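You operate a simulated robot arm through the tools that you are given. There is no shell and no other tool. Be economical: measure what you need, move in short steps, check, and stop when the job is done.

Carry out the task below with a simulated robot arm. There is one attempt and no reset: what you move stays moved.

JOB
Fill the blue bucket at the cold tap at least to the 2 L mark and add the purple rag.
Fine: stand it in the tub under the spout; no more than a little over the mark; tap off. Set down upright: what you pick out.

It is judged by the outcome, as a careful person would: the job done as asked, and still so three seconds after it is handed in. It fails if anything else is knocked over, pushed out of place, dropped, spilled or broken.

ROBOT AND FRAMES
A 6-joint arm with a two-finger parallel gripper on a trunk, on a base that drives. Base frame: it is fixed to the floor where the robot stands at the start and does not move with it; the origin is under the middle of the robot, x ahead of it, y to its left, z up. Readings come in m, rad, newtons and seconds.
With the tool pointing down near the work surface it reaches from about 0.36 to 0.82 m from the robot's upright axis, wherever it stands. Its first joint turns from -2.897 to 2.897 rad. Places, roughly: bucket blue [0.6, 0, 0.9]; cold tap [0.9, -0.6, 1]; hot tap [0.9, -0.4, 1]; laundry tub [0.7, -0.5, 0.6]; purple rag [0.5, -1.25, 0.75]; washer tap [0.9, -0.2, 1]. Payload 3.91 kg.
The tool frame sits at the grasp point between the pads (the TCP): z along the fingers, y along the line on which they close. The tips reach 0.03 m beyond it. The gripper opens to 0.11 m. The fingers are 0.02 m wide and 0.01 m thick; the gripper's body (0.048 by 0.112 m) begins 0.055 m behind the TCP.
Orientation is that of the tool frame in the base frame, as [roll, pitch, yaw] about the fixed x, y, z axes, in that order (R = Rz(yaw) Ry(pitch) Rx(roll)). With the fingers straight down and closing along the base's y, the tool's x points along the base's -x, its y along +y and its z along -z.

CONTROLS
- The arm moves only by the tool apply_moves. Its arguments are lists of equal length, an entry for each row: "rot": the turn, a rotation vector about the base's x, y, z in rad, a list of three; "slide": the shift along the base's x, y, z in m, a list of three; "gripper": the opening, from 0 (shut) to 1 (fully open). In form: {"rot": [[wx, wy, wz], ...], "slide": [[x, y, z], ...], "gripper": [gripper, ...]}. A call has 1 to 8 rows; each row shifts and turns the commanded pose from where the row before left it. Each row takes 0.2 s and may step no farther than 0.05 m and 0.15 rad from the row before; otherwise, or with a gripper value out of range, the whole call is refused. A pose out of reach is approached as far as the arm can. The call stops where the force on the tool passes 90 N (or 10 N more than at its start, if that is more) or the arm is blocked; 0.2 s more then pass. The fingers move at their own pace (about 0.045 m/s each) and stop on an object; they squeeze with about 33 N. The grip force told is the motor's: it shows also when the fingers shut on nothing. Time passes only in rows, and 0.2 s behind the last, so rows that do not move let the fingers close. The reply holds the time, the measured pose of the TCP, the force on the tool along the base axes, the opening and the grip force, in the units named above and with some noise, with the torque about the TCP (base axes, N m) and any sound that the robot's microphone picked up, and new pictures: "show" is both (left out), scene, wrist or none.
- Cameras (640 x 400 px; columns grow to the right, rows downward): "scene" is now at [0.0058, 0.1208, 1.5747]; the picture's right is [-0.23, -0.97, 0.00], its down [-0.61, 0.14, -0.78] and it looks along [0.76, -0.18, -0.62] (base axes); focal length 214 px, centre (320, 200). "wrist" rides on the gripper at [0.077, 0.007, -0.114] in the tool frame; the picture's right is [-0.09, 1.00, 0.00], its down [-0.80, -0.07, -0.59] and it looks along [-0.59, -0.05, 0.80] (tool axes); focal length 270 px, centre (320, 200). There is no depth. A picture from a camera that has moved, and an enlarged one, comes with that camera's place and axes in the base frame and with its lens.
- move_column(by): slides the trunk up (or, below 0, down) by that many m; the arm and the scene camera ride with it, the base frame stays. It gives what a move gives, with no picture.
- steer(legs): drives the robot by 1 to 6 legs, each [ahead, turn to the left] in m and rad, along the robot's own axes; the way and the turn of a leg run together, so that a leg with both is an arc; at most 1.5 m and 3.142 rad a leg. The arm and the cameras ride along, it lands a little off, and it stops where it bumps. It gives what a move gives, and a new picture of the scene camera.
- aim_head(pan, tilt): turns the head with the scene camera to pan (to the left, within 2.705 rad either way) and tilt (down, from -0.506 to 1.204), counted from straight ahead of the robot. It gives what a move gives, and a new picture of the scene camera.
- close_up(camera, box): a new picture of the part [left, top, right, bottom] of that camera's present view, enlarged. The clock stands still meanwhile.
- sign_off(): hands the job in; it is judged then, once.

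Go step by step. Nothing tells you exact positions but the pictures and the camera data: compare them with the known pose of the tool, close in by small moves and look again before you grip or let go. The budget is 120 turns and 260 pictures, counting those below and the enlarged ones. Unless the task says otherwise, let go and move clear before handing in, and close with one line.

The tools are called after ">>>" by a JSON object that holds its "op" and its "data". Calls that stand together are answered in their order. apply_moves: Moves the arm, as the interface text tells. Its arguments: {"type":"object","properties":{"rot":{"type":"array","items":{"type":"array","items":{"type":"number"}}},"slide":{"type":"array","items":{"type":"array","items":{"type":"number"}}},"gripper":{"type":"array","items":{"type":"number"}},"show":{"type":"string","enum":["both","scene","wrist","none"]}},"required":["rot","slide","gripper"]} The other tools are called the same way: move_column (by) slides the trunk up or down; steer (legs) drives the base; aim_head (pan, tilt) turns the head that bears the scene camera; close_up (camera, box) takes an enlarged picture of a part of a camera's view; sign_off () hands the job in.

At the start:

```text
time_s: 0.0
position: [0.4062, -0.149, 1.3635]
tool_rot: [-3.14, 0.0, -3.136]
contact_force: [-0.7, 0.0, 0.2]
ft_torque: [-0.01, -0.02, 0.01]
opening: 0.1099
gripper_force: 0.2
trunk travel left (down, up): [-0.525, 0.085]
robot x, y, heading: [-0.0028, -0.0104, 0.002]
head pan, tilt: [-0.234, 0.674]
```

scene: 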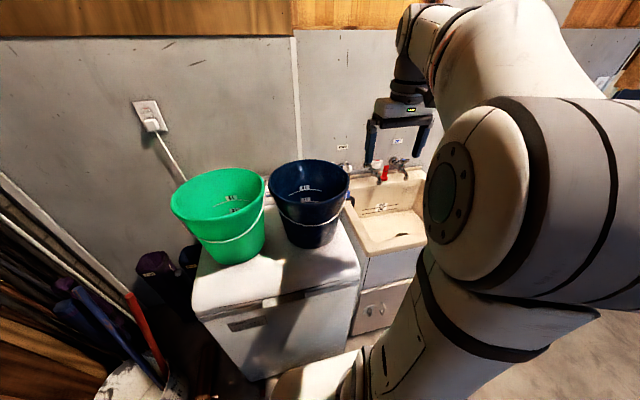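
wrist: 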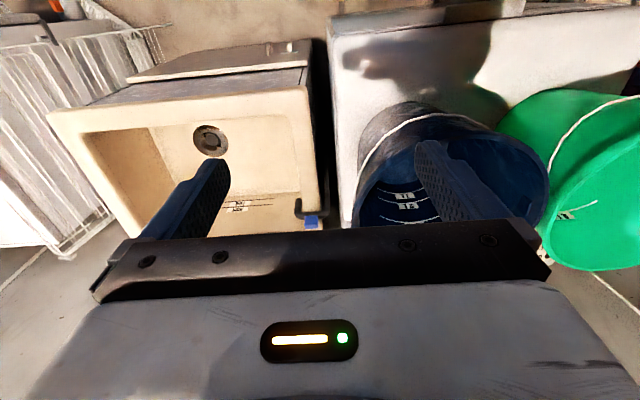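

I see a green and a blue bucket on the washer, and the tub to its right with taps. I'll look at the details first.

>>> {"op": "close_up", "data": {"camera": "scene", "box": [250, 120, 450, 260]}}

>>> {"op": "close_up", "data": {"camera": "wrist", "box": [320, 80, 640, 280]}}

>>> {"op": "aim_head", "data": {"pan": -0.6, "tilt": 0.6}}

```text
2.86 times, centred on (350, 190) of scene
camera zoom: at [0.0058, 0.1208, 1.5747], right [-0.23, -0.97, 0.0], down [-0.61, 0.14, -0.78], along [0.76, -0.18, -0.62], focal length 613 px, centre (234, 229)
```

zoom: 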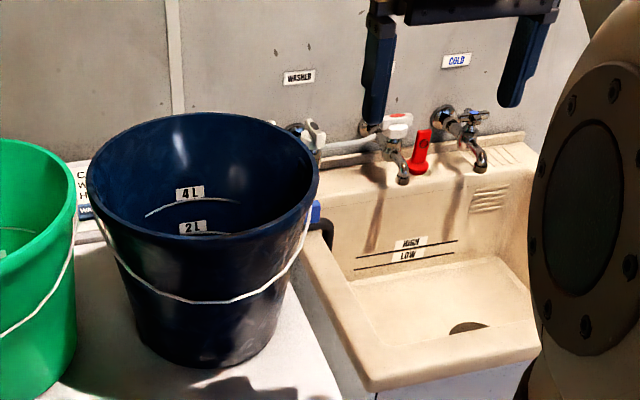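

```text
2.00 times, centred on (480, 180) of wrist
camera zoom: at [0.3293, -0.1434, 1.4776], right [0.08, 1.0, 0.0], down [0.8, -0.07, 0.59], along [0.59, -0.05, -0.8], focal length 541 px, centre (0, 240)
```

zoom: 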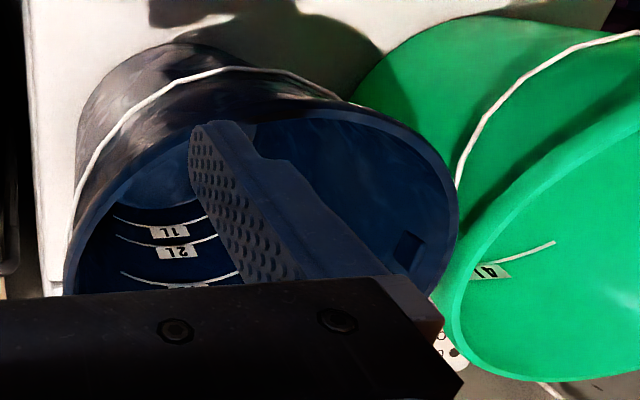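

```text
time_s: 0.8
position: [0.4068, -0.1489, 1.3636]
tool_rot: [-3.141, 0.001, -3.137]
contact_force: [-0.4, 0.8, 0.5]
ft_torque: [-0.03, -0.02, 0.01]
opening: 0.1098
gripper_force: 0.1
trunk travel left (down, up): [-0.525, 0.085]
robot x, y, heading: [0.0007, -0.0088, 0.001]
head pan, tilt: [-0.6, 0.6]
camera scene: at [-0.0049, 0.0909, 1.5811], right [-0.57, -0.83, 0.0], down [-0.47, 0.32, -0.82], along [0.68, -0.47, -0.57], focal length 214 px, centre (320, 200)
```

scene: 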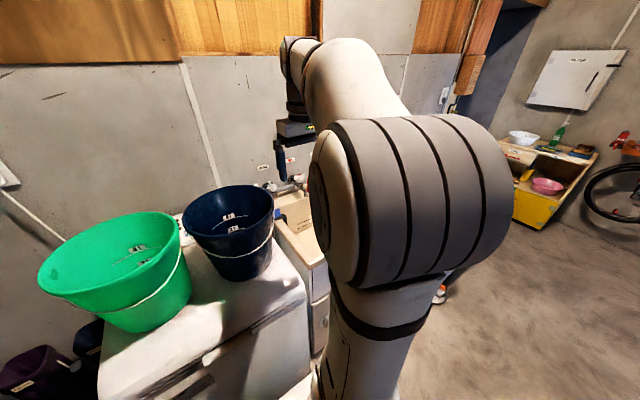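

The view to the tub is blocked by the arm, and I need to see whether anything is inside the bucket. I'll look in with the wrist camera.

>>> {"op": "apply_moves", "data": {"rot": [[0, 0, 0], [0, 0, 0], [0, 0, 0], [0, 0, 0]], "slide": [[0, 0.04, 0], [0, 0.04, 0], [0, 0.04, 0], [0, 0.03, 0]], "gripper": [1, 1, 1, 1]}}

```text
time_s: 1.8
position: [0.4044, 0.0013, 1.3638]
tool_rot: [3.141, 0.0, -3.136]
contact_force: [0.0, 0.3, -0.9]
ft_torque: [0.0, 0.0, 0.01]
opening: 0.1101
gripper_force: 0.0
trunk travel left (down, up): [-0.525, 0.085]
robot x, y, heading: [-0.0007, -0.0127, 0.0]
head pan, tilt: [-0.6, 0.6]
camera scene: at [-0.005, 0.0912, 1.5811], right [-0.57, -0.82, 0.0], down [-0.47, 0.32, -0.83], along [0.68, -0.47, -0.56], focal length 214 px, centre (320, 200)
camera wrist: at [0.3278, 0.0068, 1.479], right [0.08, 1.0, 0.0], down [0.8, -0.07, 0.59], along [0.59, -0.05, -0.8], focal length 270 px, centre (320, 200)
```

scene: 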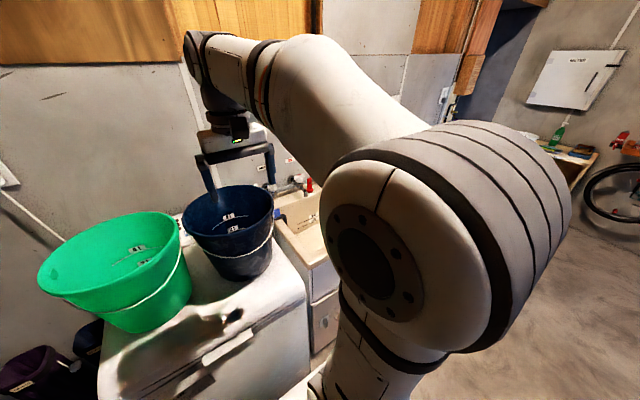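
wrist: 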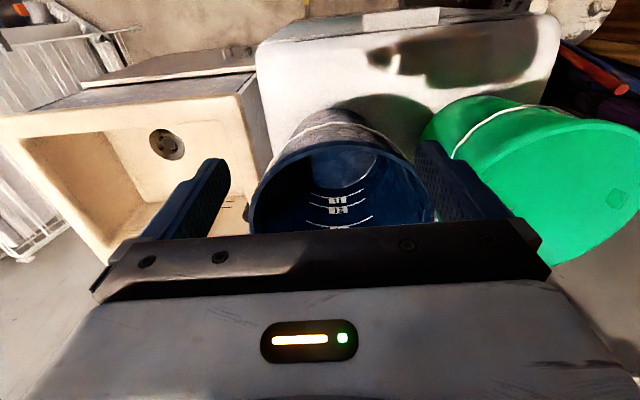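

The bucket looks empty; I estimate it at about (0.645, 0.01) with the rim at z≈1.14. I'll look around to the right for the rag and the free floor.

>>> {"op": "aim_head", "data": {"pan": -1.2, "tilt": 0.6}}

>>> {"op": "aim_head", "data": {"pan": 0.0, "tilt": 0.9}}

>>> {"op": "aim_head", "data": {"pan": -1.8, "tilt": 0.7}}

```text
time_s: 2.8
position: [0.4066, -0.0002, 1.3645]
tool_rot: [-3.141, 0.0, -3.137]
contact_force: [0.0, 0.2, -0.4]
ft_torque: [-0.01, 0.02, 0.04]
opening: 0.1099
gripper_force: 0.0
trunk travel left (down, up): [-0.525, 0.085]
robot x, y, heading: [-0.0025, -0.0115, -0.001]
head pan, tilt: [-1.201, 0.6]
camera scene: at [-0.0459, 0.0584, 1.5811], right [-0.93, -0.36, 0.0], down [-0.2, 0.53, -0.83], along [0.3, -0.77, -0.56], focal length 214 px, centre (320, 200)
```

scene: 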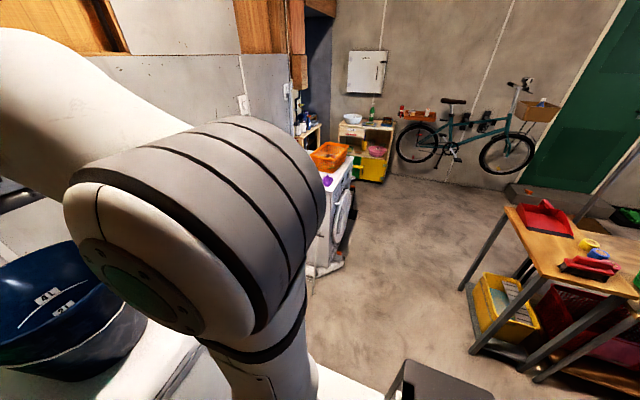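

```text
time_s: 4.2
position: [0.4052, -0.0002, 1.3653]
tool_rot: [3.141, -0.001, -3.137]
contact_force: [0.2, 0.2, -0.6]
ft_torque: [0.01, 0.05, -0.04]
opening: 0.1098
gripper_force: 0.1
trunk travel left (down, up): [-0.525, 0.085]
robot x, y, heading: [-0.0012, -0.0092, 0.0]
head pan, tilt: [0.0, 0.901]
camera scene: at [-0.0023, 0.1406, 1.5564], right [0.0, -1.0, 0.0], down [-0.78, 0.0, -0.62], along [0.62, 0.0, -0.78], focal length 214 px, centre (320, 200)
```

scene: 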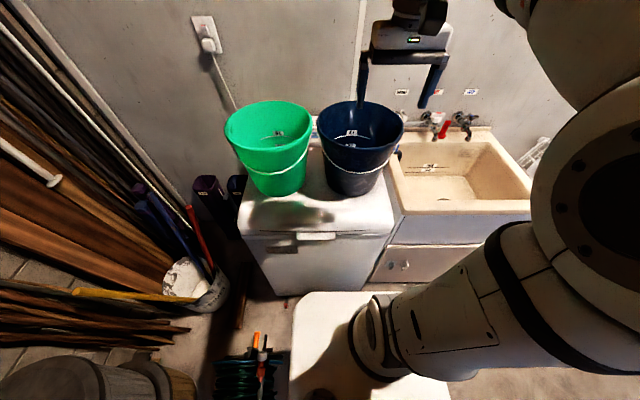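

```text
time_s: 6.0
position: [0.4045, 0.0002, 1.3646]
tool_rot: [3.141, 0.0, -3.136]
contact_force: [0.7, -0.2, -1.6]
ft_torque: [0.01, 0.03, -0.01]
opening: 0.1099
gripper_force: 0.1
trunk travel left (down, up): [-0.525, 0.085]
robot x, y, heading: [-0.0006, -0.0106, 0.003]
head pan, tilt: [-1.799, 0.7]
camera scene: at [-0.0971, 0.058, 1.5725], right [-0.97, 0.23, 0.0], down [0.15, 0.63, -0.76], along [-0.17, -0.74, -0.64], focal length 214 px, centre (320, 200)
```

scene: 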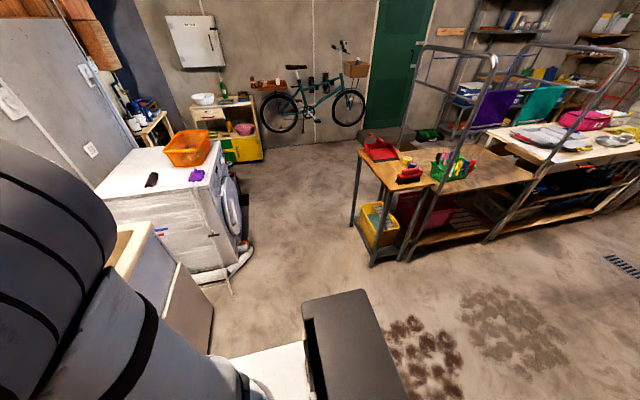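

Floor to the right is open, with the purple rag on the white machine near (0.43, -1.30). I'll check the space behind before driving sideways.

>>> {"op": "aim_head", "data": {"pan": -2.6, "tilt": 0.9}}

>>> {"op": "aim_head", "data": {"pan": 2.5, "tilt": 0.9}}

```text
time_s: 7.2
position: [0.406, 0.0005, 1.3649]
tool_rot: [3.142, -0.001, -3.136]
contact_force: [0.4, -0.7, -0.7]
ft_torque: [-0.01, 0.01, 0.02]
opening: 0.11
gripper_force: 0.1
trunk travel left (down, up): [-0.525, 0.085]
robot x, y, heading: [0.0021, -0.0095, -0.006]
head pan, tilt: [-2.601, 0.901]
camera scene: at [-0.1426, 0.1019, 1.5564], right [-0.52, 0.86, 0.0], down [0.67, 0.4, -0.62], along [-0.53, -0.32, -0.78], focal length 214 px, centre (320, 200)
```

scene: 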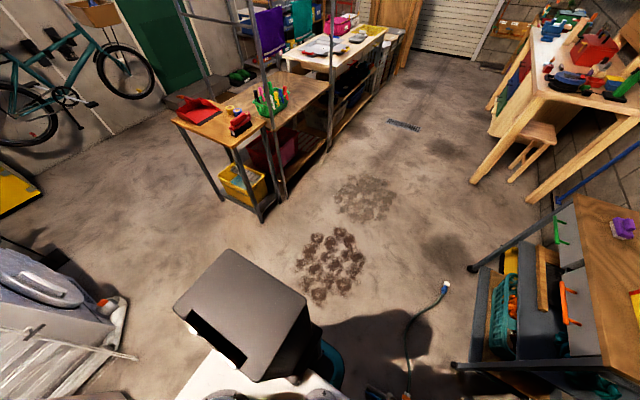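

```text
time_s: 11.2
position: [0.406, -0.0004, 1.3639]
tool_rot: [-3.142, 0.0, -3.137]
contact_force: [0.1, -0.2, -0.1]
ft_torque: [0.01, 0.03, 0.0]
opening: 0.11
gripper_force: 0.1
trunk travel left (down, up): [-0.525, 0.085]
robot x, y, heading: [-0.0004, -0.0149, -0.006]
head pan, tilt: [2.499, 0.901]
camera scene: at [-0.1382, 0.1861, 1.5563], right [0.6, 0.8, 0.0], down [0.63, -0.47, -0.62], along [-0.5, 0.37, -0.78], focal length 214 px, centre (320, 200)
```

scene: 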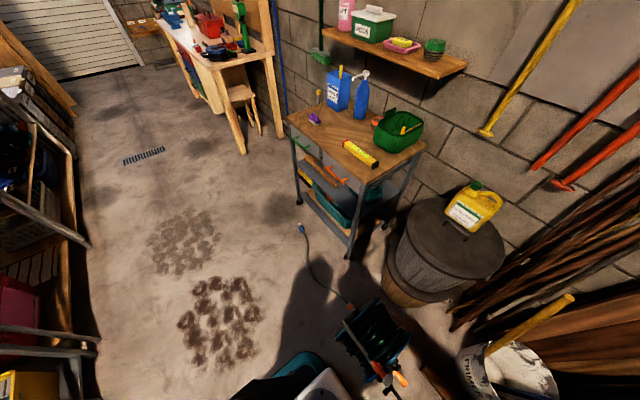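

There's a reel close on the left rear, so I'll back straight off first, then S-curve to about (0, -0.37), from where both the bucket and the tub are in reach.

>>> {"op": "steer", "data": {"legs": [[-0.57, 0], [0.34, -1.2], [0.34, 1.2]]}}

>>> {"op": "aim_head", "data": {"pan": 0.1, "tilt": 0.8}}

>>> {"op": "aim_head", "data": {"pan": -0.4, "tilt": 0.8}}

```text
time_s: 20.3
position: [0.3625, -0.3445, 1.3659]
tool_rot: [3.141, 0.001, -3.125]
contact_force: [-0.2, 0.8, -0.3]
ft_torque: [0.0, 0.0, -0.01]
opening: 0.1099
gripper_force: 0.2
trunk travel left (down, up): [-0.525, 0.085]
robot x, y, heading: [-0.0429, -0.3673, 0.011]
head pan, tilt: [2.499, 0.901]
cut short: leg 3
camera scene: at [-0.1839, -0.1754, 1.5563], right [0.59, 0.81, 0.0], down [0.63, -0.46, -0.62], along [-0.5, 0.37, -0.78], focal length 214 px, centre (320, 200)
```

scene: 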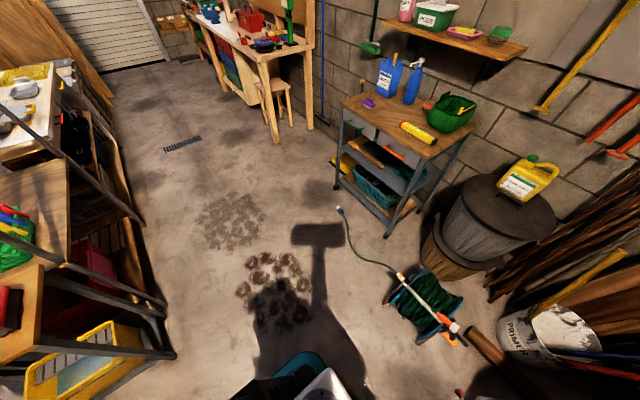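

```text
time_s: 22.5
position: [0.3622, -0.3444, 1.365]
tool_rot: [3.139, 0.001, -3.123]
contact_force: [0.2, -1.0, 0.7]
ft_torque: [-0.02, -0.01, 0.0]
opening: 0.1099
gripper_force: 0.0
trunk travel left (down, up): [-0.525, 0.085]
robot x, y, heading: [-0.0395, -0.3704, 0.01]
head pan, tilt: [0.099, 0.799]
camera scene: at [-0.0422, -0.2106, 1.5642], right [0.11, -0.99, 0.0], down [-0.71, -0.08, -0.7], along [0.69, 0.08, -0.72], focal length 214 px, centre (320, 200)
```

scene: 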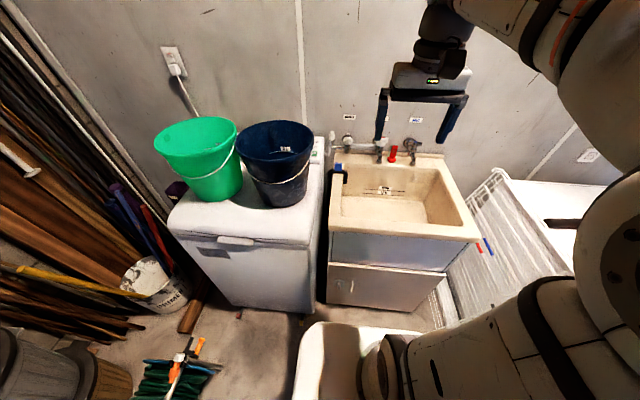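

```text
time_s: 23.5
position: [0.3622, -0.3458, 1.3646]
tool_rot: [-3.141, -0.001, -3.124]
contact_force: [-0.1, -0.4, 0.0]
ft_torque: [0.01, -0.02, 0.0]
opening: 0.11
gripper_force: 0.0
trunk travel left (down, up): [-0.525, 0.085]
robot x, y, heading: [-0.0429, -0.3714, 0.015]
head pan, tilt: [-0.4, 0.799]
camera scene: at [-0.0476, -0.2501, 1.5642], right [-0.38, -0.93, 0.0], down [-0.66, 0.27, -0.7], along [0.65, -0.26, -0.72], focal length 214 px, centre (320, 200)
```

scene: 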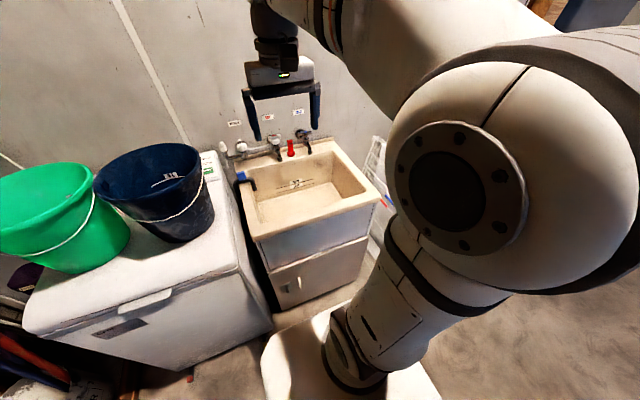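

The robot stands at about (-0.04, -0.37). Now I'll take close-ups of tub and taps.

>>> {"op": "close_up", "data": {"camera": "scene", "box": [210, 100, 390, 212]}}

>>> {"op": "close_up", "data": {"camera": "wrist", "box": [0, 0, 640, 400]}}

>>> {"op": "aim_head", "data": {"pan": 0.3, "tilt": 0.7}}

```text
3.56 times, centred on (300, 156) of scene
camera zoom: at [-0.0476, -0.2501, 1.5642], right [-0.38, -0.93, 0.0], down [-0.66, 0.27, -0.7], along [0.65, -0.26, -0.72], focal length 763 px, centre (391, 356)
```

zoom: 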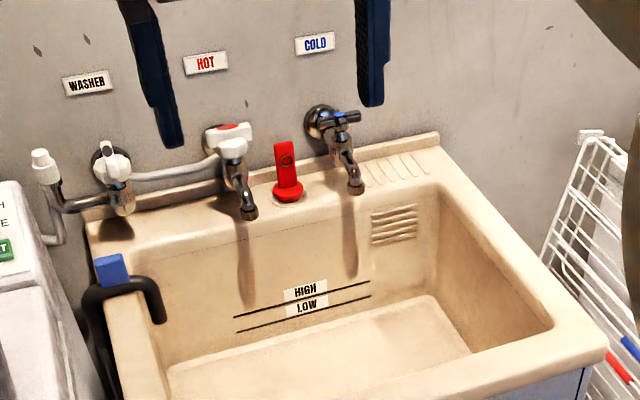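

```text
1.00 times, centred on (320, 200) of wrist
camera zoom: at [0.2851, -0.3395, 1.479], right [0.07, 1.0, 0.0], down [0.8, -0.06, 0.59], along [0.59, -0.04, -0.8], focal length 270 px, centre (320, 200)
```

zoom: 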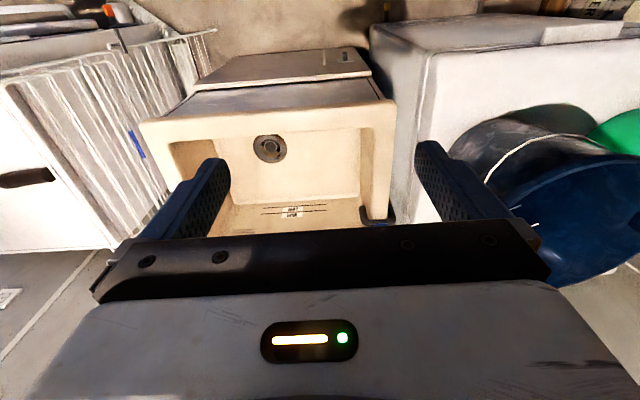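

```text
time_s: 24.5
position: [0.3636, -0.344, 1.3642]
tool_rot: [-3.141, -0.001, -3.125]
contact_force: [-0.2, 0.3, -0.9]
ft_torque: [0.0, -0.03, -0.05]
opening: 0.11
gripper_force: 0.0
trunk travel left (down, up): [-0.525, 0.085]
robot x, y, heading: [-0.0394, -0.3723, 0.017]
head pan, tilt: [0.3, 0.7]
camera scene: at [-0.0415, -0.1936, 1.5725], right [0.31, -0.95, 0.0], down [-0.61, -0.2, -0.76], along [0.73, 0.23, -0.64], focal length 214 px, centre (320, 200)
```

scene: 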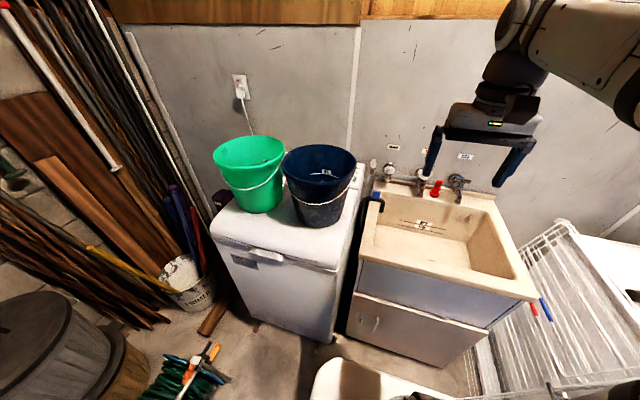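

Next I'll measure the bucket accurately with close-ups.

>>> {"op": "close_up", "data": {"camera": "scene", "box": [210, 120, 380, 240]}}

>>> {"op": "close_up", "data": {"camera": "scene", "box": [340, 130, 560, 270]}}

```text
3.33 times, centred on (295, 180) of scene
camera zoom: at [-0.0415, -0.1936, 1.5725], right [0.31, -0.95, 0.0], down [-0.61, -0.2, -0.76], along [0.73, 0.23, -0.64], focal length 715 px, centre (403, 267)
```

zoom: 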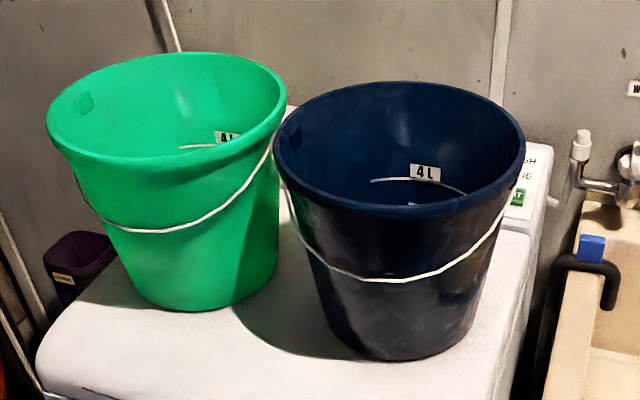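

```text
2.86 times, centred on (450, 200) of scene
camera zoom: at [-0.0415, -0.1936, 1.5725], right [0.31, -0.95, 0.0], down [-0.61, -0.2, -0.76], along [0.73, 0.23, -0.64], focal length 613 px, centre (-51, 200)
```

zoom: 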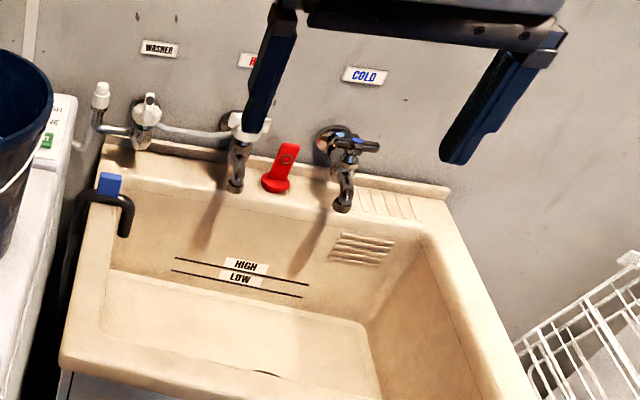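

I estimate the bucket rim centre at about (0.615, 0.02), rim z≈1.165, radius ≈0.14. I'll bring the gripper above the near rim, turned 90° so it closes along x.

>>> {"op": "apply_moves", "data": {"rot": [[0, 0, 0.143], [0, 0, 0.143], [0, 0, 0.143], [0, 0, 0.143], [0, 0, 0.143], [0, 0, 0.143], [0, 0, 0.143], [0, 0, 0.143]], "slide": [[0.01, 0.033, 0], [0.01, 0.033, 0], [0.01, 0.033, 0], [0.01, 0.033, 0], [0.01, 0.033, 0], [0.01, 0.033, 0], [0.01, 0.033, 0], [0.01, 0.033, 0]], "gripper": [1, 1, 1, 1, 1, 1, 1, 1], "show": "none"}}

>>> {"op": "apply_moves", "data": {"rot": [[0, 0, 0.143], [0, 0, 0.143], [0, 0, 0.14], [0, 0, 0]], "slide": [[0.01, 0.033, 0], [0.01, 0.033, 0], [0.01, 0.033, 0], [0, 0, 0]], "gripper": [1, 1, 1, 1]}}

```text
time_s: 26.3
position: [0.4424, -0.0791, 1.3629]
tool_rot: [-3.141, -0.003, -1.977]
contact_force: [0.1, 0.3, -0.3]
ft_torque: [0.01, 0.0, -0.04]
opening: 0.1098
gripper_force: 0.1
trunk travel left (down, up): [-0.525, 0.085]
robot x, y, heading: [-0.0458, -0.3693, 0.011]
head pan, tilt: [0.3, 0.7]
```

```text
time_s: 27.3
position: [0.4735, 0.0193, 1.3628]
tool_rot: [-3.14, 0.001, -1.554]
contact_force: [-1.0, -0.3, 0.9]
ft_torque: [0.01, -0.01, -0.01]
opening: 0.1101
gripper_force: 0.1
trunk travel left (down, up): [-0.525, 0.085]
robot x, y, heading: [-0.0438, -0.3743, 0.011]
head pan, tilt: [0.3, 0.7]
camera scene: at [-0.0423, -0.1938, 1.5726], right [0.31, -0.95, 0.0], down [-0.61, -0.2, -0.77], along [0.73, 0.24, -0.64], focal length 214 px, centre (320, 200)
camera wrist: at [0.4673, -0.0586, 1.4768], right [-1.0, 0.07, 0.0], down [0.06, 0.8, 0.59], along [0.04, 0.59, -0.8], focal length 270 px, centre (320, 200)
```

scene: 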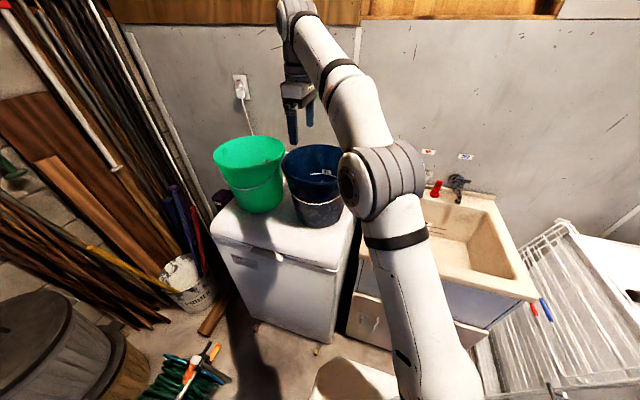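
wrist: 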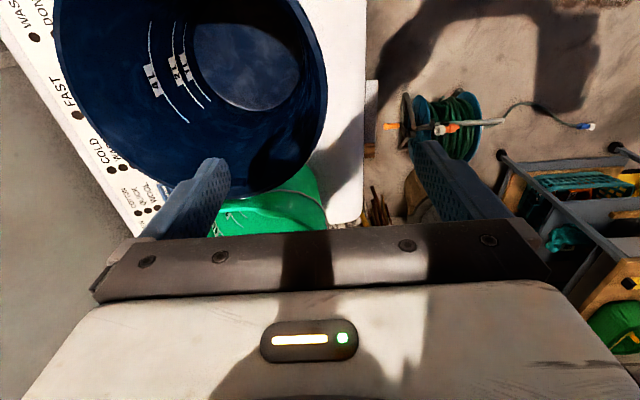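

The near rim sits at x≈0.464, y≈0.02, wall tapering ~10°. I'll tilt the tool to match the wall and descend to just above the rim.

>>> {"op": "apply_moves", "data": {"rot": [[0, -0.085, 0], [0, -0.085, 0], [0, 0, 0], [0, 0, 0], [0, 0, 0]], "slide": [[0, 0, -0.03], [-0.003, 0, -0.04], [0, 0, -0.04], [0, 0, -0.04], [0, 0, 0]], "gripper": [1, 1, 1, 1, 1]}}

>>> {"op": "close_up", "data": {"camera": "scene", "box": [240, 80, 400, 200]}}

```text
time_s: 28.5
position: [0.4656, 0.0175, 1.2144]
tool_rot: [-2.969, -0.002, -1.553]
contact_force: [-0.3, 0.1, 0.4]
ft_torque: [-0.03, 0.03, -0.01]
opening: 0.1101
gripper_force: 0.0
trunk travel left (down, up): [-0.525, 0.085]
robot x, y, heading: [-0.0429, -0.3713, 0.009]
head pan, tilt: [0.3, 0.7]
camera scene: at [-0.0415, -0.1935, 1.5725], right [0.31, -0.95, 0.0], down [-0.61, -0.2, -0.76], along [0.73, 0.24, -0.64], focal length 214 px, centre (320, 200)
camera wrist: at [0.4403, -0.0598, 1.3251], right [-0.98, 0.07, -0.17], down [-0.04, 0.8, 0.6], along [0.18, 0.59, -0.79], focal length 270 px, centre (320, 200)
```

scene: 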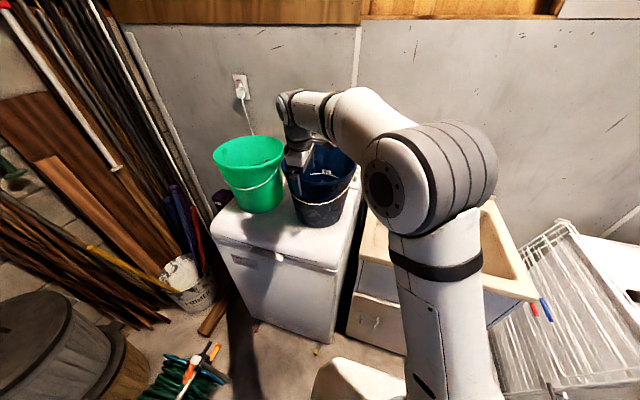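
wrist: 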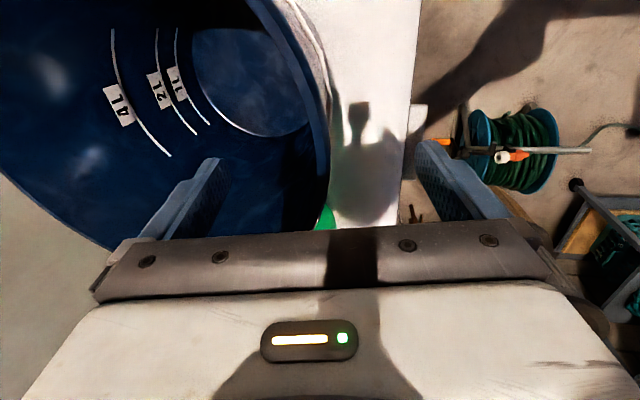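

```text
3.33 times, centred on (320, 140) of scene
camera zoom: at [-0.0415, -0.1935, 1.5725], right [0.31, -0.95, 0.0], down [-0.61, -0.2, -0.76], along [0.73, 0.24, -0.64], focal length 715 px, centre (320, 400)
```

zoom: 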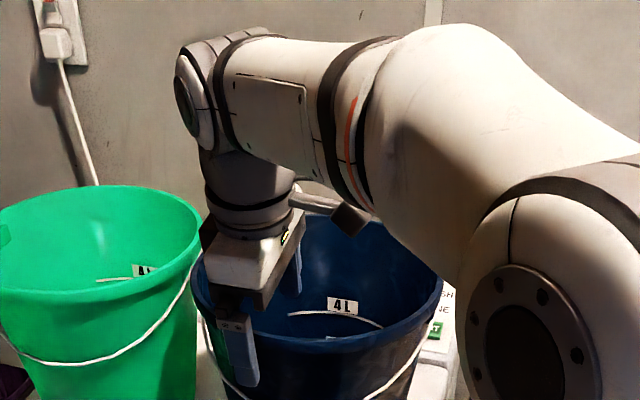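

The rim lies midway between the fingers, and the bail hangs a little below grasp depth. I'll descend 6 cm and close.

>>> {"op": "apply_moves", "data": {"rot": [[0, 0, 0], [0, 0, 0], [0, 0, 0]], "slide": [[0.001, 0.001, -0.03], [0.001, 0.001, -0.03], [0, 0, 0]], "gripper": [1, 1, 1]}}

>>> {"op": "close_up", "data": {"camera": "scene", "box": [270, 120, 370, 190]}}

```text
time_s: 29.3
position: [0.4714, 0.0228, 1.1559]
tool_rot: [-2.97, -0.003, -1.557]
contact_force: [-0.3, 0.4, 0.2]
ft_torque: [0.03, -0.02, 0.04]
opening: 0.1103
gripper_force: 0.0
trunk travel left (down, up): [-0.525, 0.085]
robot x, y, heading: [-0.0426, -0.3708, 0.013]
head pan, tilt: [0.3, 0.7]
camera scene: at [-0.0415, -0.1935, 1.5725], right [0.31, -0.95, 0.0], down [-0.61, -0.2, -0.76], along [0.73, 0.24, -0.64], focal length 214 px, centre (320, 200)
camera wrist: at [0.445, -0.0551, 1.2662], right [-0.98, 0.07, -0.17], down [-0.04, 0.8, 0.6], along [0.18, 0.59, -0.79], focal length 270 px, centre (320, 200)
```

scene: 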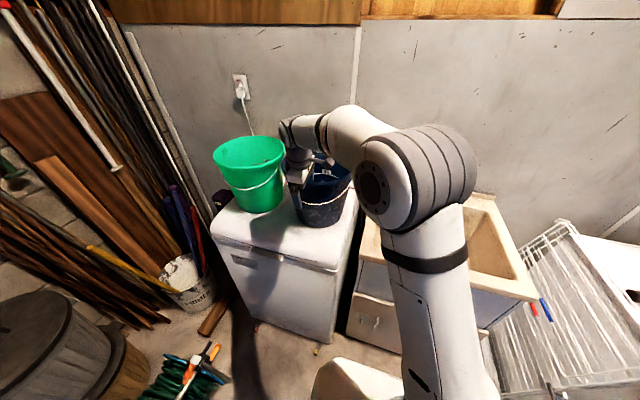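
wrist: 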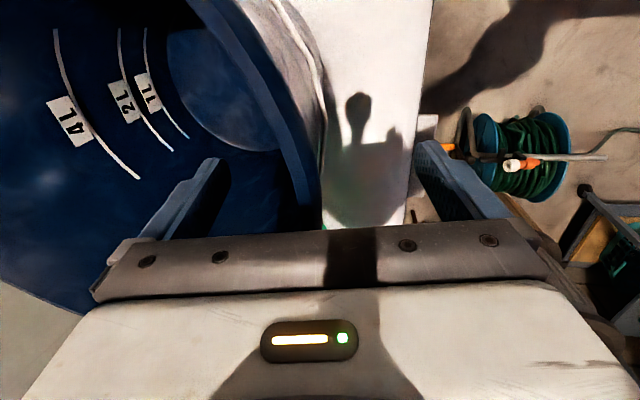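

```text
5.71 times, centred on (320, 155) of scene
camera zoom: at [-0.0415, -0.1935, 1.5725], right [0.31, -0.95, 0.0], down [-0.61, -0.2, -0.76], along [0.73, 0.24, -0.64], focal length 1226 px, centre (320, 457)
```

zoom: 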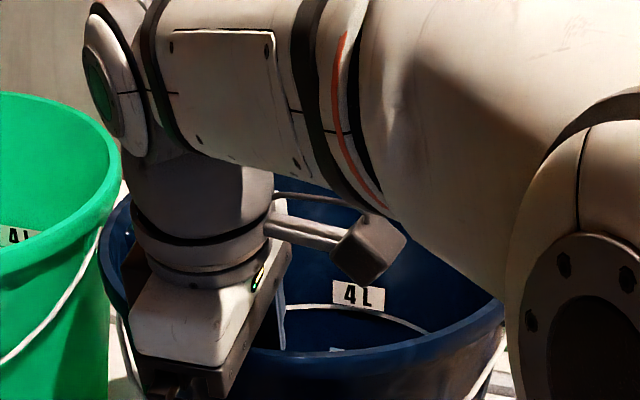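

Rim is between the fingers with a small margin to the palm. Closing now.

>>> {"op": "apply_moves", "data": {"rot": [[0, 0, 0], [0, 0, 0], [0, 0, 0], [0, 0, 0], [0, 0, 0], [0, 0, 0], [0, 0, 0]], "slide": [[0, 0, 0], [0, 0, 0], [0, 0, 0], [0, 0, 0], [0, 0, 0], [0, 0, 0], [0, 0, 0]], "gripper": [0, 0, 0, 0, 0, 0, 0]}}

```text
time_s: 30.9
position: [0.4706, 0.0219, 1.1556]
tool_rot: [-2.97, -0.004, -1.555]
contact_force: [1.0, 0.6, 1.5]
ft_torque: [0.04, -0.02, 0.07]
opening: 0.0025
gripper_force: 32.9
trunk travel left (down, up): [-0.525, 0.085]
robot x, y, heading: [-0.0462, -0.3659, 0.012]
head pan, tilt: [0.3, 0.7]
camera scene: at [-0.0413, -0.1936, 1.5725], right [0.31, -0.95, 0.0], down [-0.61, -0.2, -0.76], along [0.73, 0.24, -0.64], focal length 214 px, centre (320, 200)
camera wrist: at [0.4452, -0.0551, 1.2664], right [-0.98, 0.07, -0.17], down [-0.04, 0.8, 0.6], along [0.18, 0.59, -0.79], focal length 270 px, centre (320, 200)
```

scene: 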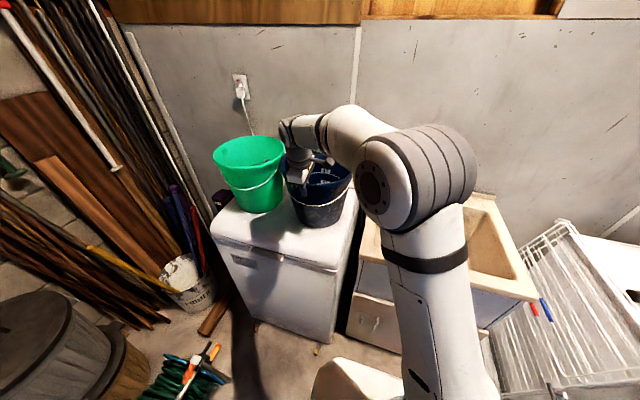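
wrist: 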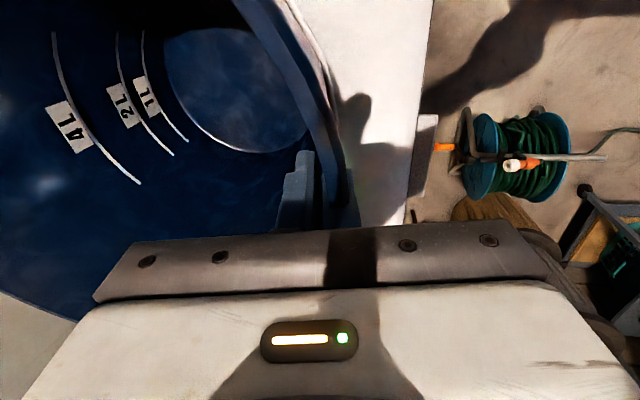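

Gripped, with the wall about 2.5 mm thick. I'll lift a few centimetres and check the tilt.

>>> {"op": "apply_moves", "data": {"rot": [[0, 0, 0], [0, 0, 0], [0, 0, 0], [0, 0, 0]], "slide": [[0, 0, 0.01], [0, 0, 0.01], [0, 0, 0.015], [0, 0, 0]], "gripper": [0, 0, 0, 0]}}

>>> {"op": "close_up", "data": {"camera": "scene", "box": [220, 110, 400, 250]}}

```text
time_s: 31.9
position: [0.4716, 0.0216, 1.1898]
tool_rot: [-2.973, -0.004, -1.553]
contact_force: [-0.2, -0.7, -2.9]
ft_torque: [0.01, 0.39, 0.01]
opening: 0.0027
gripper_force: 33.0
trunk travel left (down, up): [-0.525, 0.085]
robot x, y, heading: [-0.0417, -0.3738, 0.011]
head pan, tilt: [0.3, 0.7]
camera scene: at [-0.0412, -0.1933, 1.5724], right [0.31, -0.95, 0.0], down [-0.61, -0.2, -0.76], along [0.73, 0.24, -0.64], focal length 214 px, centre (320, 200)
camera wrist: at [0.4459, -0.0566, 1.3009], right [-0.98, 0.07, -0.17], down [-0.04, 0.8, 0.59], along [0.18, 0.59, -0.79], focal length 270 px, centre (320, 200)
```

scene: 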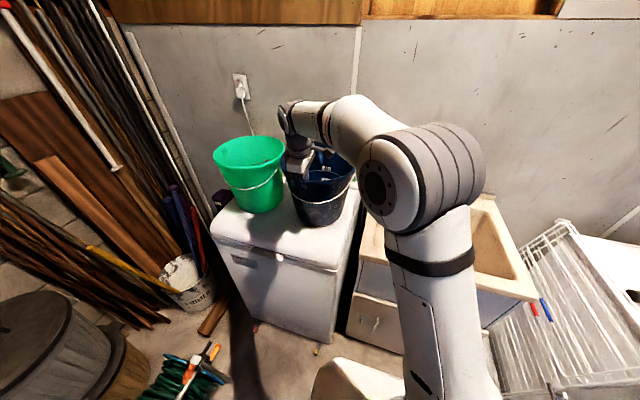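
wrist: 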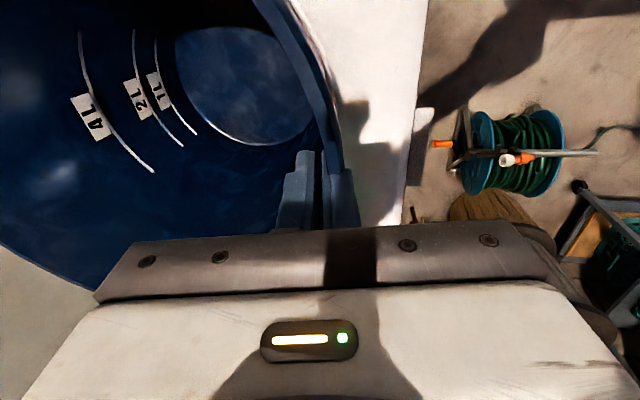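

```text
2.86 times, centred on (310, 180) of scene
camera zoom: at [-0.0412, -0.1933, 1.5724], right [0.31, -0.95, 0.0], down [-0.61, -0.2, -0.76], along [0.73, 0.24, -0.64], focal length 613 px, centre (349, 257)
```

zoom: 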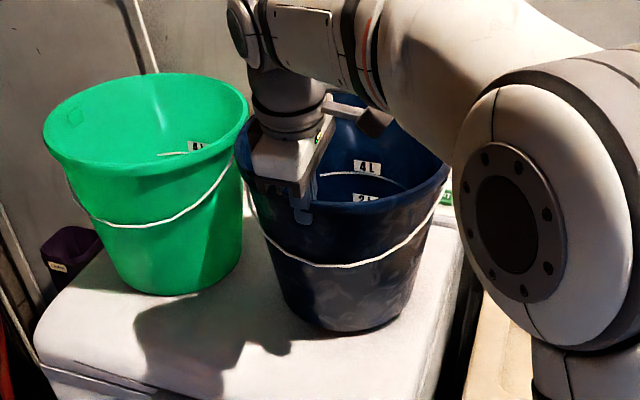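

The bucket hangs freely (about 0.3 kg) and nearly upright. I'll lift to clear height and carry it over the tub.

>>> {"op": "apply_moves", "data": {"rot": [[0, 0, 0], [0, 0, 0], [0, 0, 0], [0, 0, 0], [0, 0, 0], [0, 0, 0], [0, 0, 0], [0, 0, 0]], "slide": [[0, 0, 0.03], [0, 0, 0.03], [0, 0, 0.03], [0, 0, 0.02], [0, -0.02, 0], [0, -0.03, 0], [0, -0.03, 0], [0, -0.03, 0]], "gripper": [0, 0, 0, 0, 0, 0, 0, 0], "show": "wrist"}}

>>> {"op": "apply_moves", "data": {"rot": [[0, 0, 0], [0, 0, 0], [0, 0, 0], [0, 0, 0], [0, 0, 0], [0, 0, 0], [0, 0, 0], [0, 0, 0]], "slide": [[0, -0.035, 0], [0, -0.035, 0], [0, -0.035, 0], [0, -0.035, 0], [0, -0.035, 0], [0, -0.035, 0], [0, -0.03, 0], [0, -0.01, 0]], "gripper": [0, 0, 0, 0, 0, 0, 0, 0]}}

```text
time_s: 33.7
position: [0.4702, -0.0913, 1.3033]
tool_rot: [-2.971, -0.004, -1.554]
contact_force: [-0.5, 0.2, -3.0]
ft_torque: [0.02, 0.34, 0.02]
opening: 0.0026
gripper_force: 33.3
trunk travel left (down, up): [-0.525, 0.085]
robot x, y, heading: [-0.0458, -0.3702, 0.012]
head pan, tilt: [0.3, 0.7]
camera wrist: at [0.4445, -0.168, 1.4137], right [-0.98, 0.07, -0.17], down [-0.04, 0.8, 0.6], along [0.18, 0.59, -0.79], focal length 270 px, centre (320, 200)
```

wrist: 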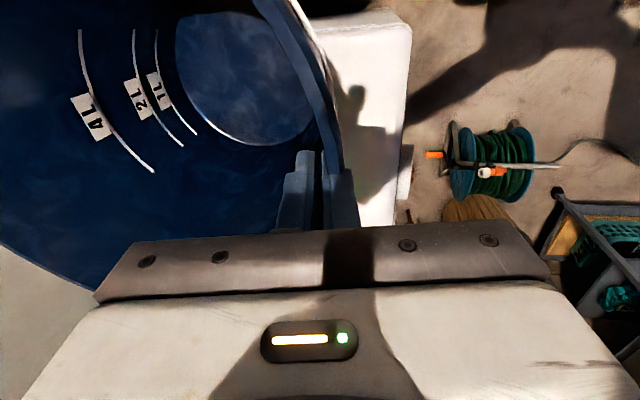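

```text
time_s: 35.5
position: [0.4733, -0.3419, 1.3005]
tool_rot: [-2.972, -0.004, -1.554]
contact_force: [0.3, -0.3, -2.2]
ft_torque: [0.01, 0.34, 0.02]
opening: 0.0027
gripper_force: 32.7
trunk travel left (down, up): [-0.525, 0.085]
robot x, y, heading: [-0.0441, -0.3699, 0.013]
head pan, tilt: [0.3, 0.7]
camera scene: at [-0.0411, -0.1937, 1.5725], right [0.31, -0.95, 0.0], down [-0.61, -0.2, -0.76], along [0.73, 0.24, -0.64], focal length 214 px, centre (320, 200)
camera wrist: at [0.4474, -0.4197, 1.4125], right [-0.98, 0.07, -0.17], down [-0.04, 0.8, 0.6], along [0.18, 0.59, -0.79], focal length 270 px, centre (320, 200)
```

scene: 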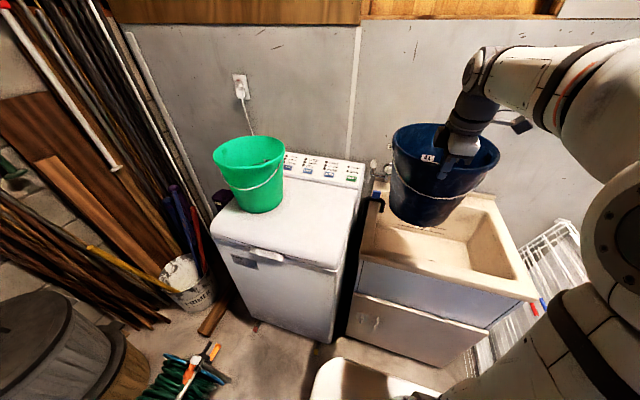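
wrist: 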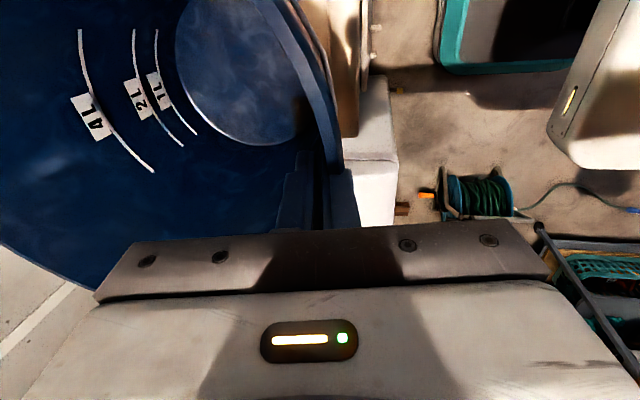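

The tub floor triangulates to z≈0.655, tub rim z≈0.88, cold spout tip ≈(0.856, -0.558, 0.94). I'll level the bucket (it droops about 0.1 rad), then move to in front of the spout.

>>> {"op": "apply_moves", "data": {"rot": [[0, -0.03, 0], [0, -0.03, 0], [0, -0.03, 0], [0, 0, 0], [0, 0, 0], [0, 0, 0], [0, 0, 0], [0, 0, 0]], "slide": [[0.01, -0.032, 0], [0.01, -0.032, 0], [0.01, -0.032, 0], [0.01, -0.032, 0], [0.01, -0.032, 0], [0.01, -0.032, 0], [0.01, -0.029, 0], [0.007, 0, 0]], "gripper": [0, 0, 0, 0, 0, 0, 0, 0], "show": "wrist"}}

>>> {"op": "aim_head", "data": {"pan": -0.1, "tilt": 0.75}}

```text
time_s: 37.3
position: [0.5496, -0.56, 1.2988]
tool_rot: [-2.882, -0.002, -1.554]
contact_force: [0.4, 0.1, -2.7]
ft_torque: [0.04, 0.41, -0.03]
opening: 0.0024
gripper_force: 32.7
trunk travel left (down, up): [-0.525, 0.085]
robot x, y, heading: [-0.043, -0.373, 0.017]
head pan, tilt: [0.3, 0.7]
camera wrist: at [0.514, -0.6376, 1.4081], right [-0.96, 0.07, -0.26], down [-0.1, 0.8, 0.59], along [0.25, 0.59, -0.77], focal length 270 px, centre (320, 200)
```

wrist: 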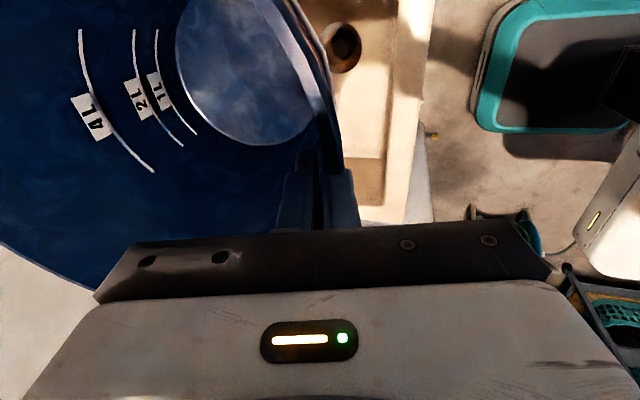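

```text
time_s: 38.2
position: [0.5488, -0.5602, 1.2996]
tool_rot: [-2.881, -0.003, -1.555]
contact_force: [0.1, -0.3, -2.6]
ft_torque: [-0.01, 0.4, 0.0]
opening: 0.0027
gripper_force: 32.8
trunk travel left (down, up): [-0.525, 0.085]
robot x, y, heading: [-0.0442, -0.3706, 0.013]
head pan, tilt: [-0.099, 0.75]
camera scene: at [-0.0393, -0.227, 1.5683], right [-0.09, -1.0, 0.0], down [-0.68, 0.06, -0.73], along [0.73, -0.06, -0.68], focal length 214 px, centre (320, 200)
```

scene: 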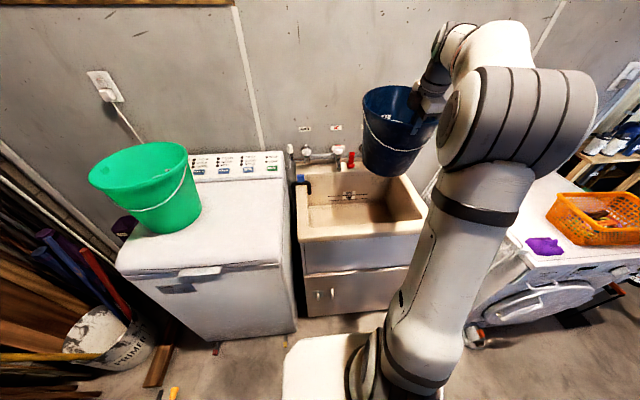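

>>> {"op": "close_up", "data": {"camera": "scene", "box": [280, 60, 480, 240]}}

```text
2.22 times, centred on (380, 150) of scene
camera zoom: at [-0.0393, -0.227, 1.5683], right [-0.09, -1.0, 0.0], down [-0.68, 0.06, -0.73], along [0.73, -0.06, -0.68], focal length 477 px, centre (187, 311)
```

zoom: 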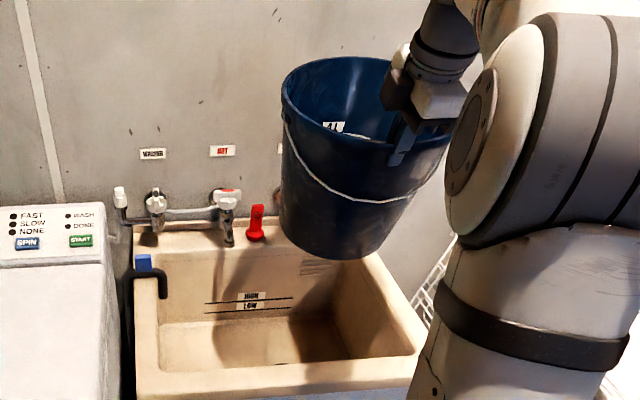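

Descending into the tub in front of the spout.

>>> {"op": "apply_moves", "data": {"rot": [[0, 0, 0], [0, 0, 0], [0, 0, 0], [0, 0, 0], [0, 0, 0], [0, 0, 0], [0, 0, 0], [0, 0, 0]], "slide": [[0, -0.002, -0.035], [0, -0.002, -0.035], [0, 0, -0.035], [0, 0, -0.035], [0, 0, -0.035], [0, 0, -0.035], [0, 0, -0.035], [0, 0, -0.03]], "gripper": [0, 0, 0, 0, 0, 0, 0, 0]}}

>>> {"op": "close_up", "data": {"camera": "scene", "box": [280, 100, 480, 240]}}

```text
time_s: 40.0
position: [0.549, -0.5647, 1.0255]
tool_rot: [-2.881, -0.004, -1.555]
contact_force: [-0.3, 0.0, -3.8]
ft_torque: [0.01, 0.43, -0.03]
opening: 0.0026
gripper_force: 33.3
trunk travel left (down, up): [-0.525, 0.085]
robot x, y, heading: [-0.0433, -0.3738, 0.011]
head pan, tilt: [-0.099, 0.75]
camera scene: at [-0.0388, -0.2271, 1.5683], right [-0.09, -1.0, 0.0], down [-0.68, 0.06, -0.73], along [0.73, -0.06, -0.68], focal length 214 px, centre (320, 200)
camera wrist: at [0.5128, -0.6414, 1.1339], right [-0.96, 0.07, -0.26], down [-0.1, 0.8, 0.59], along [0.25, 0.59, -0.77], focal length 270 px, centre (320, 200)
```

scene: 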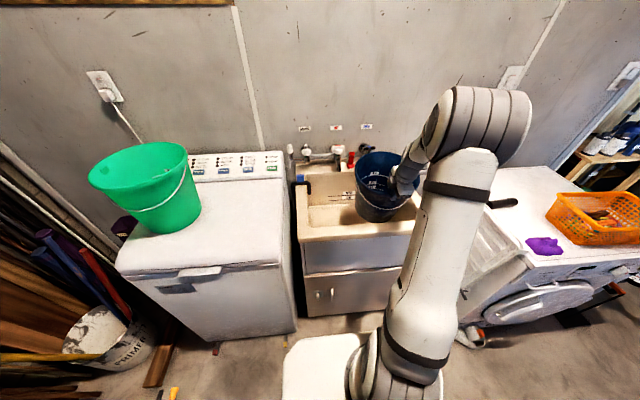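
wrist: 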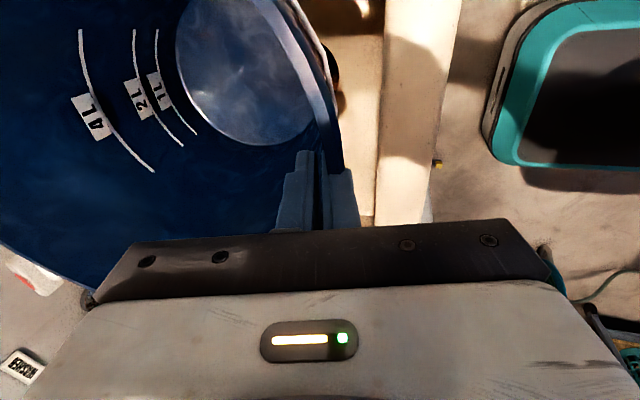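

```text
2.86 times, centred on (380, 170) of scene
camera zoom: at [-0.0388, -0.2271, 1.5683], right [-0.09, -1.0, 0.0], down [-0.68, 0.06, -0.73], along [0.73, -0.06, -0.68], focal length 613 px, centre (149, 286)
```

zoom: 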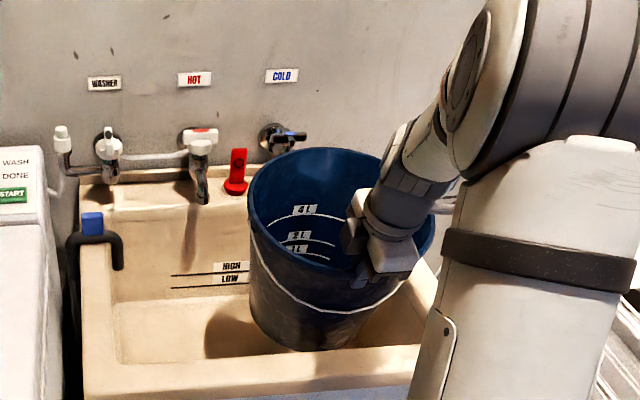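

Bucket is at about (0.67, -0.565), clear of taps. Continuing down.

>>> {"op": "apply_moves", "data": {"rot": [[0, 0, 0], [0, 0, 0], [0, 0, 0], [0, 0, 0], [0, 0, 0]], "slide": [[0, 0.002, -0.03], [0, 0.002, -0.03], [0, 0, -0.025], [0, 0, -0.02], [0, 0, 0]], "gripper": [0, 0, 0, 0, 0]}}

>>> {"op": "close_up", "data": {"camera": "scene", "box": [280, 100, 480, 240]}}

```text
time_s: 41.2
position: [0.548, -0.5611, 0.9204]
tool_rot: [-2.881, -0.005, -1.555]
contact_force: [0.8, -0.3, -2.4]
ft_torque: [0.04, 0.41, 0.01]
opening: 0.0025
gripper_force: 32.8
trunk travel left (down, up): [-0.525, 0.085]
robot x, y, heading: [-0.0438, -0.3674, 0.013]
head pan, tilt: [-0.099, 0.75]
camera scene: at [-0.0393, -0.227, 1.5683], right [-0.09, -1.0, 0.0], down [-0.68, 0.06, -0.73], along [0.73, -0.06, -0.68], focal length 214 px, centre (320, 200)
camera wrist: at [0.5132, -0.6388, 1.0291], right [-0.96, 0.07, -0.26], down [-0.1, 0.8, 0.59], along [0.25, 0.59, -0.77], focal length 270 px, centre (320, 200)
```

scene: 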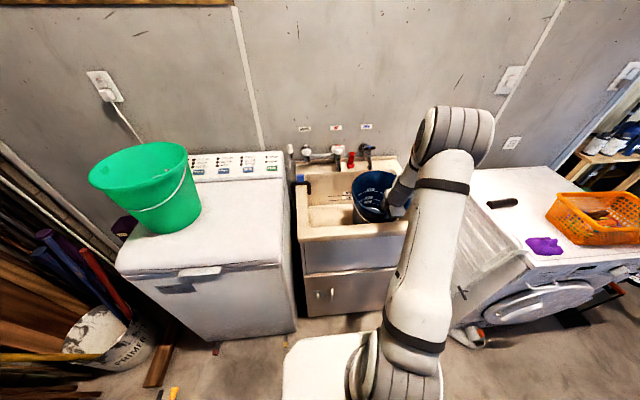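
wrist: 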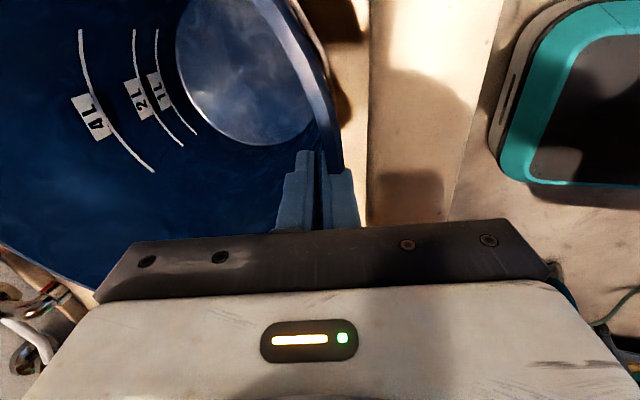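

```text
2.86 times, centred on (380, 170) of scene
camera zoom: at [-0.0393, -0.227, 1.5683], right [-0.09, -1.0, 0.0], down [-0.68, 0.06, -0.73], along [0.73, -0.06, -0.68], focal length 613 px, centre (149, 286)
```

zoom: 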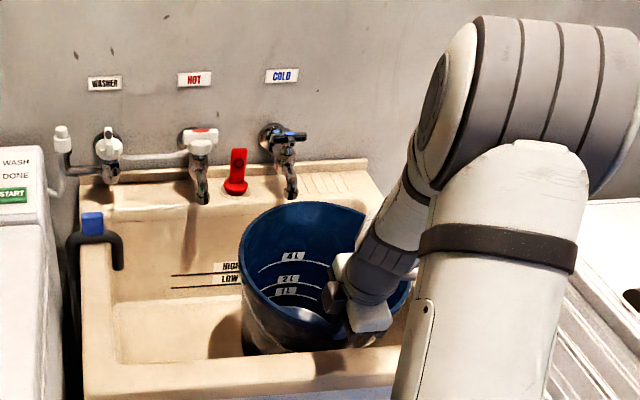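

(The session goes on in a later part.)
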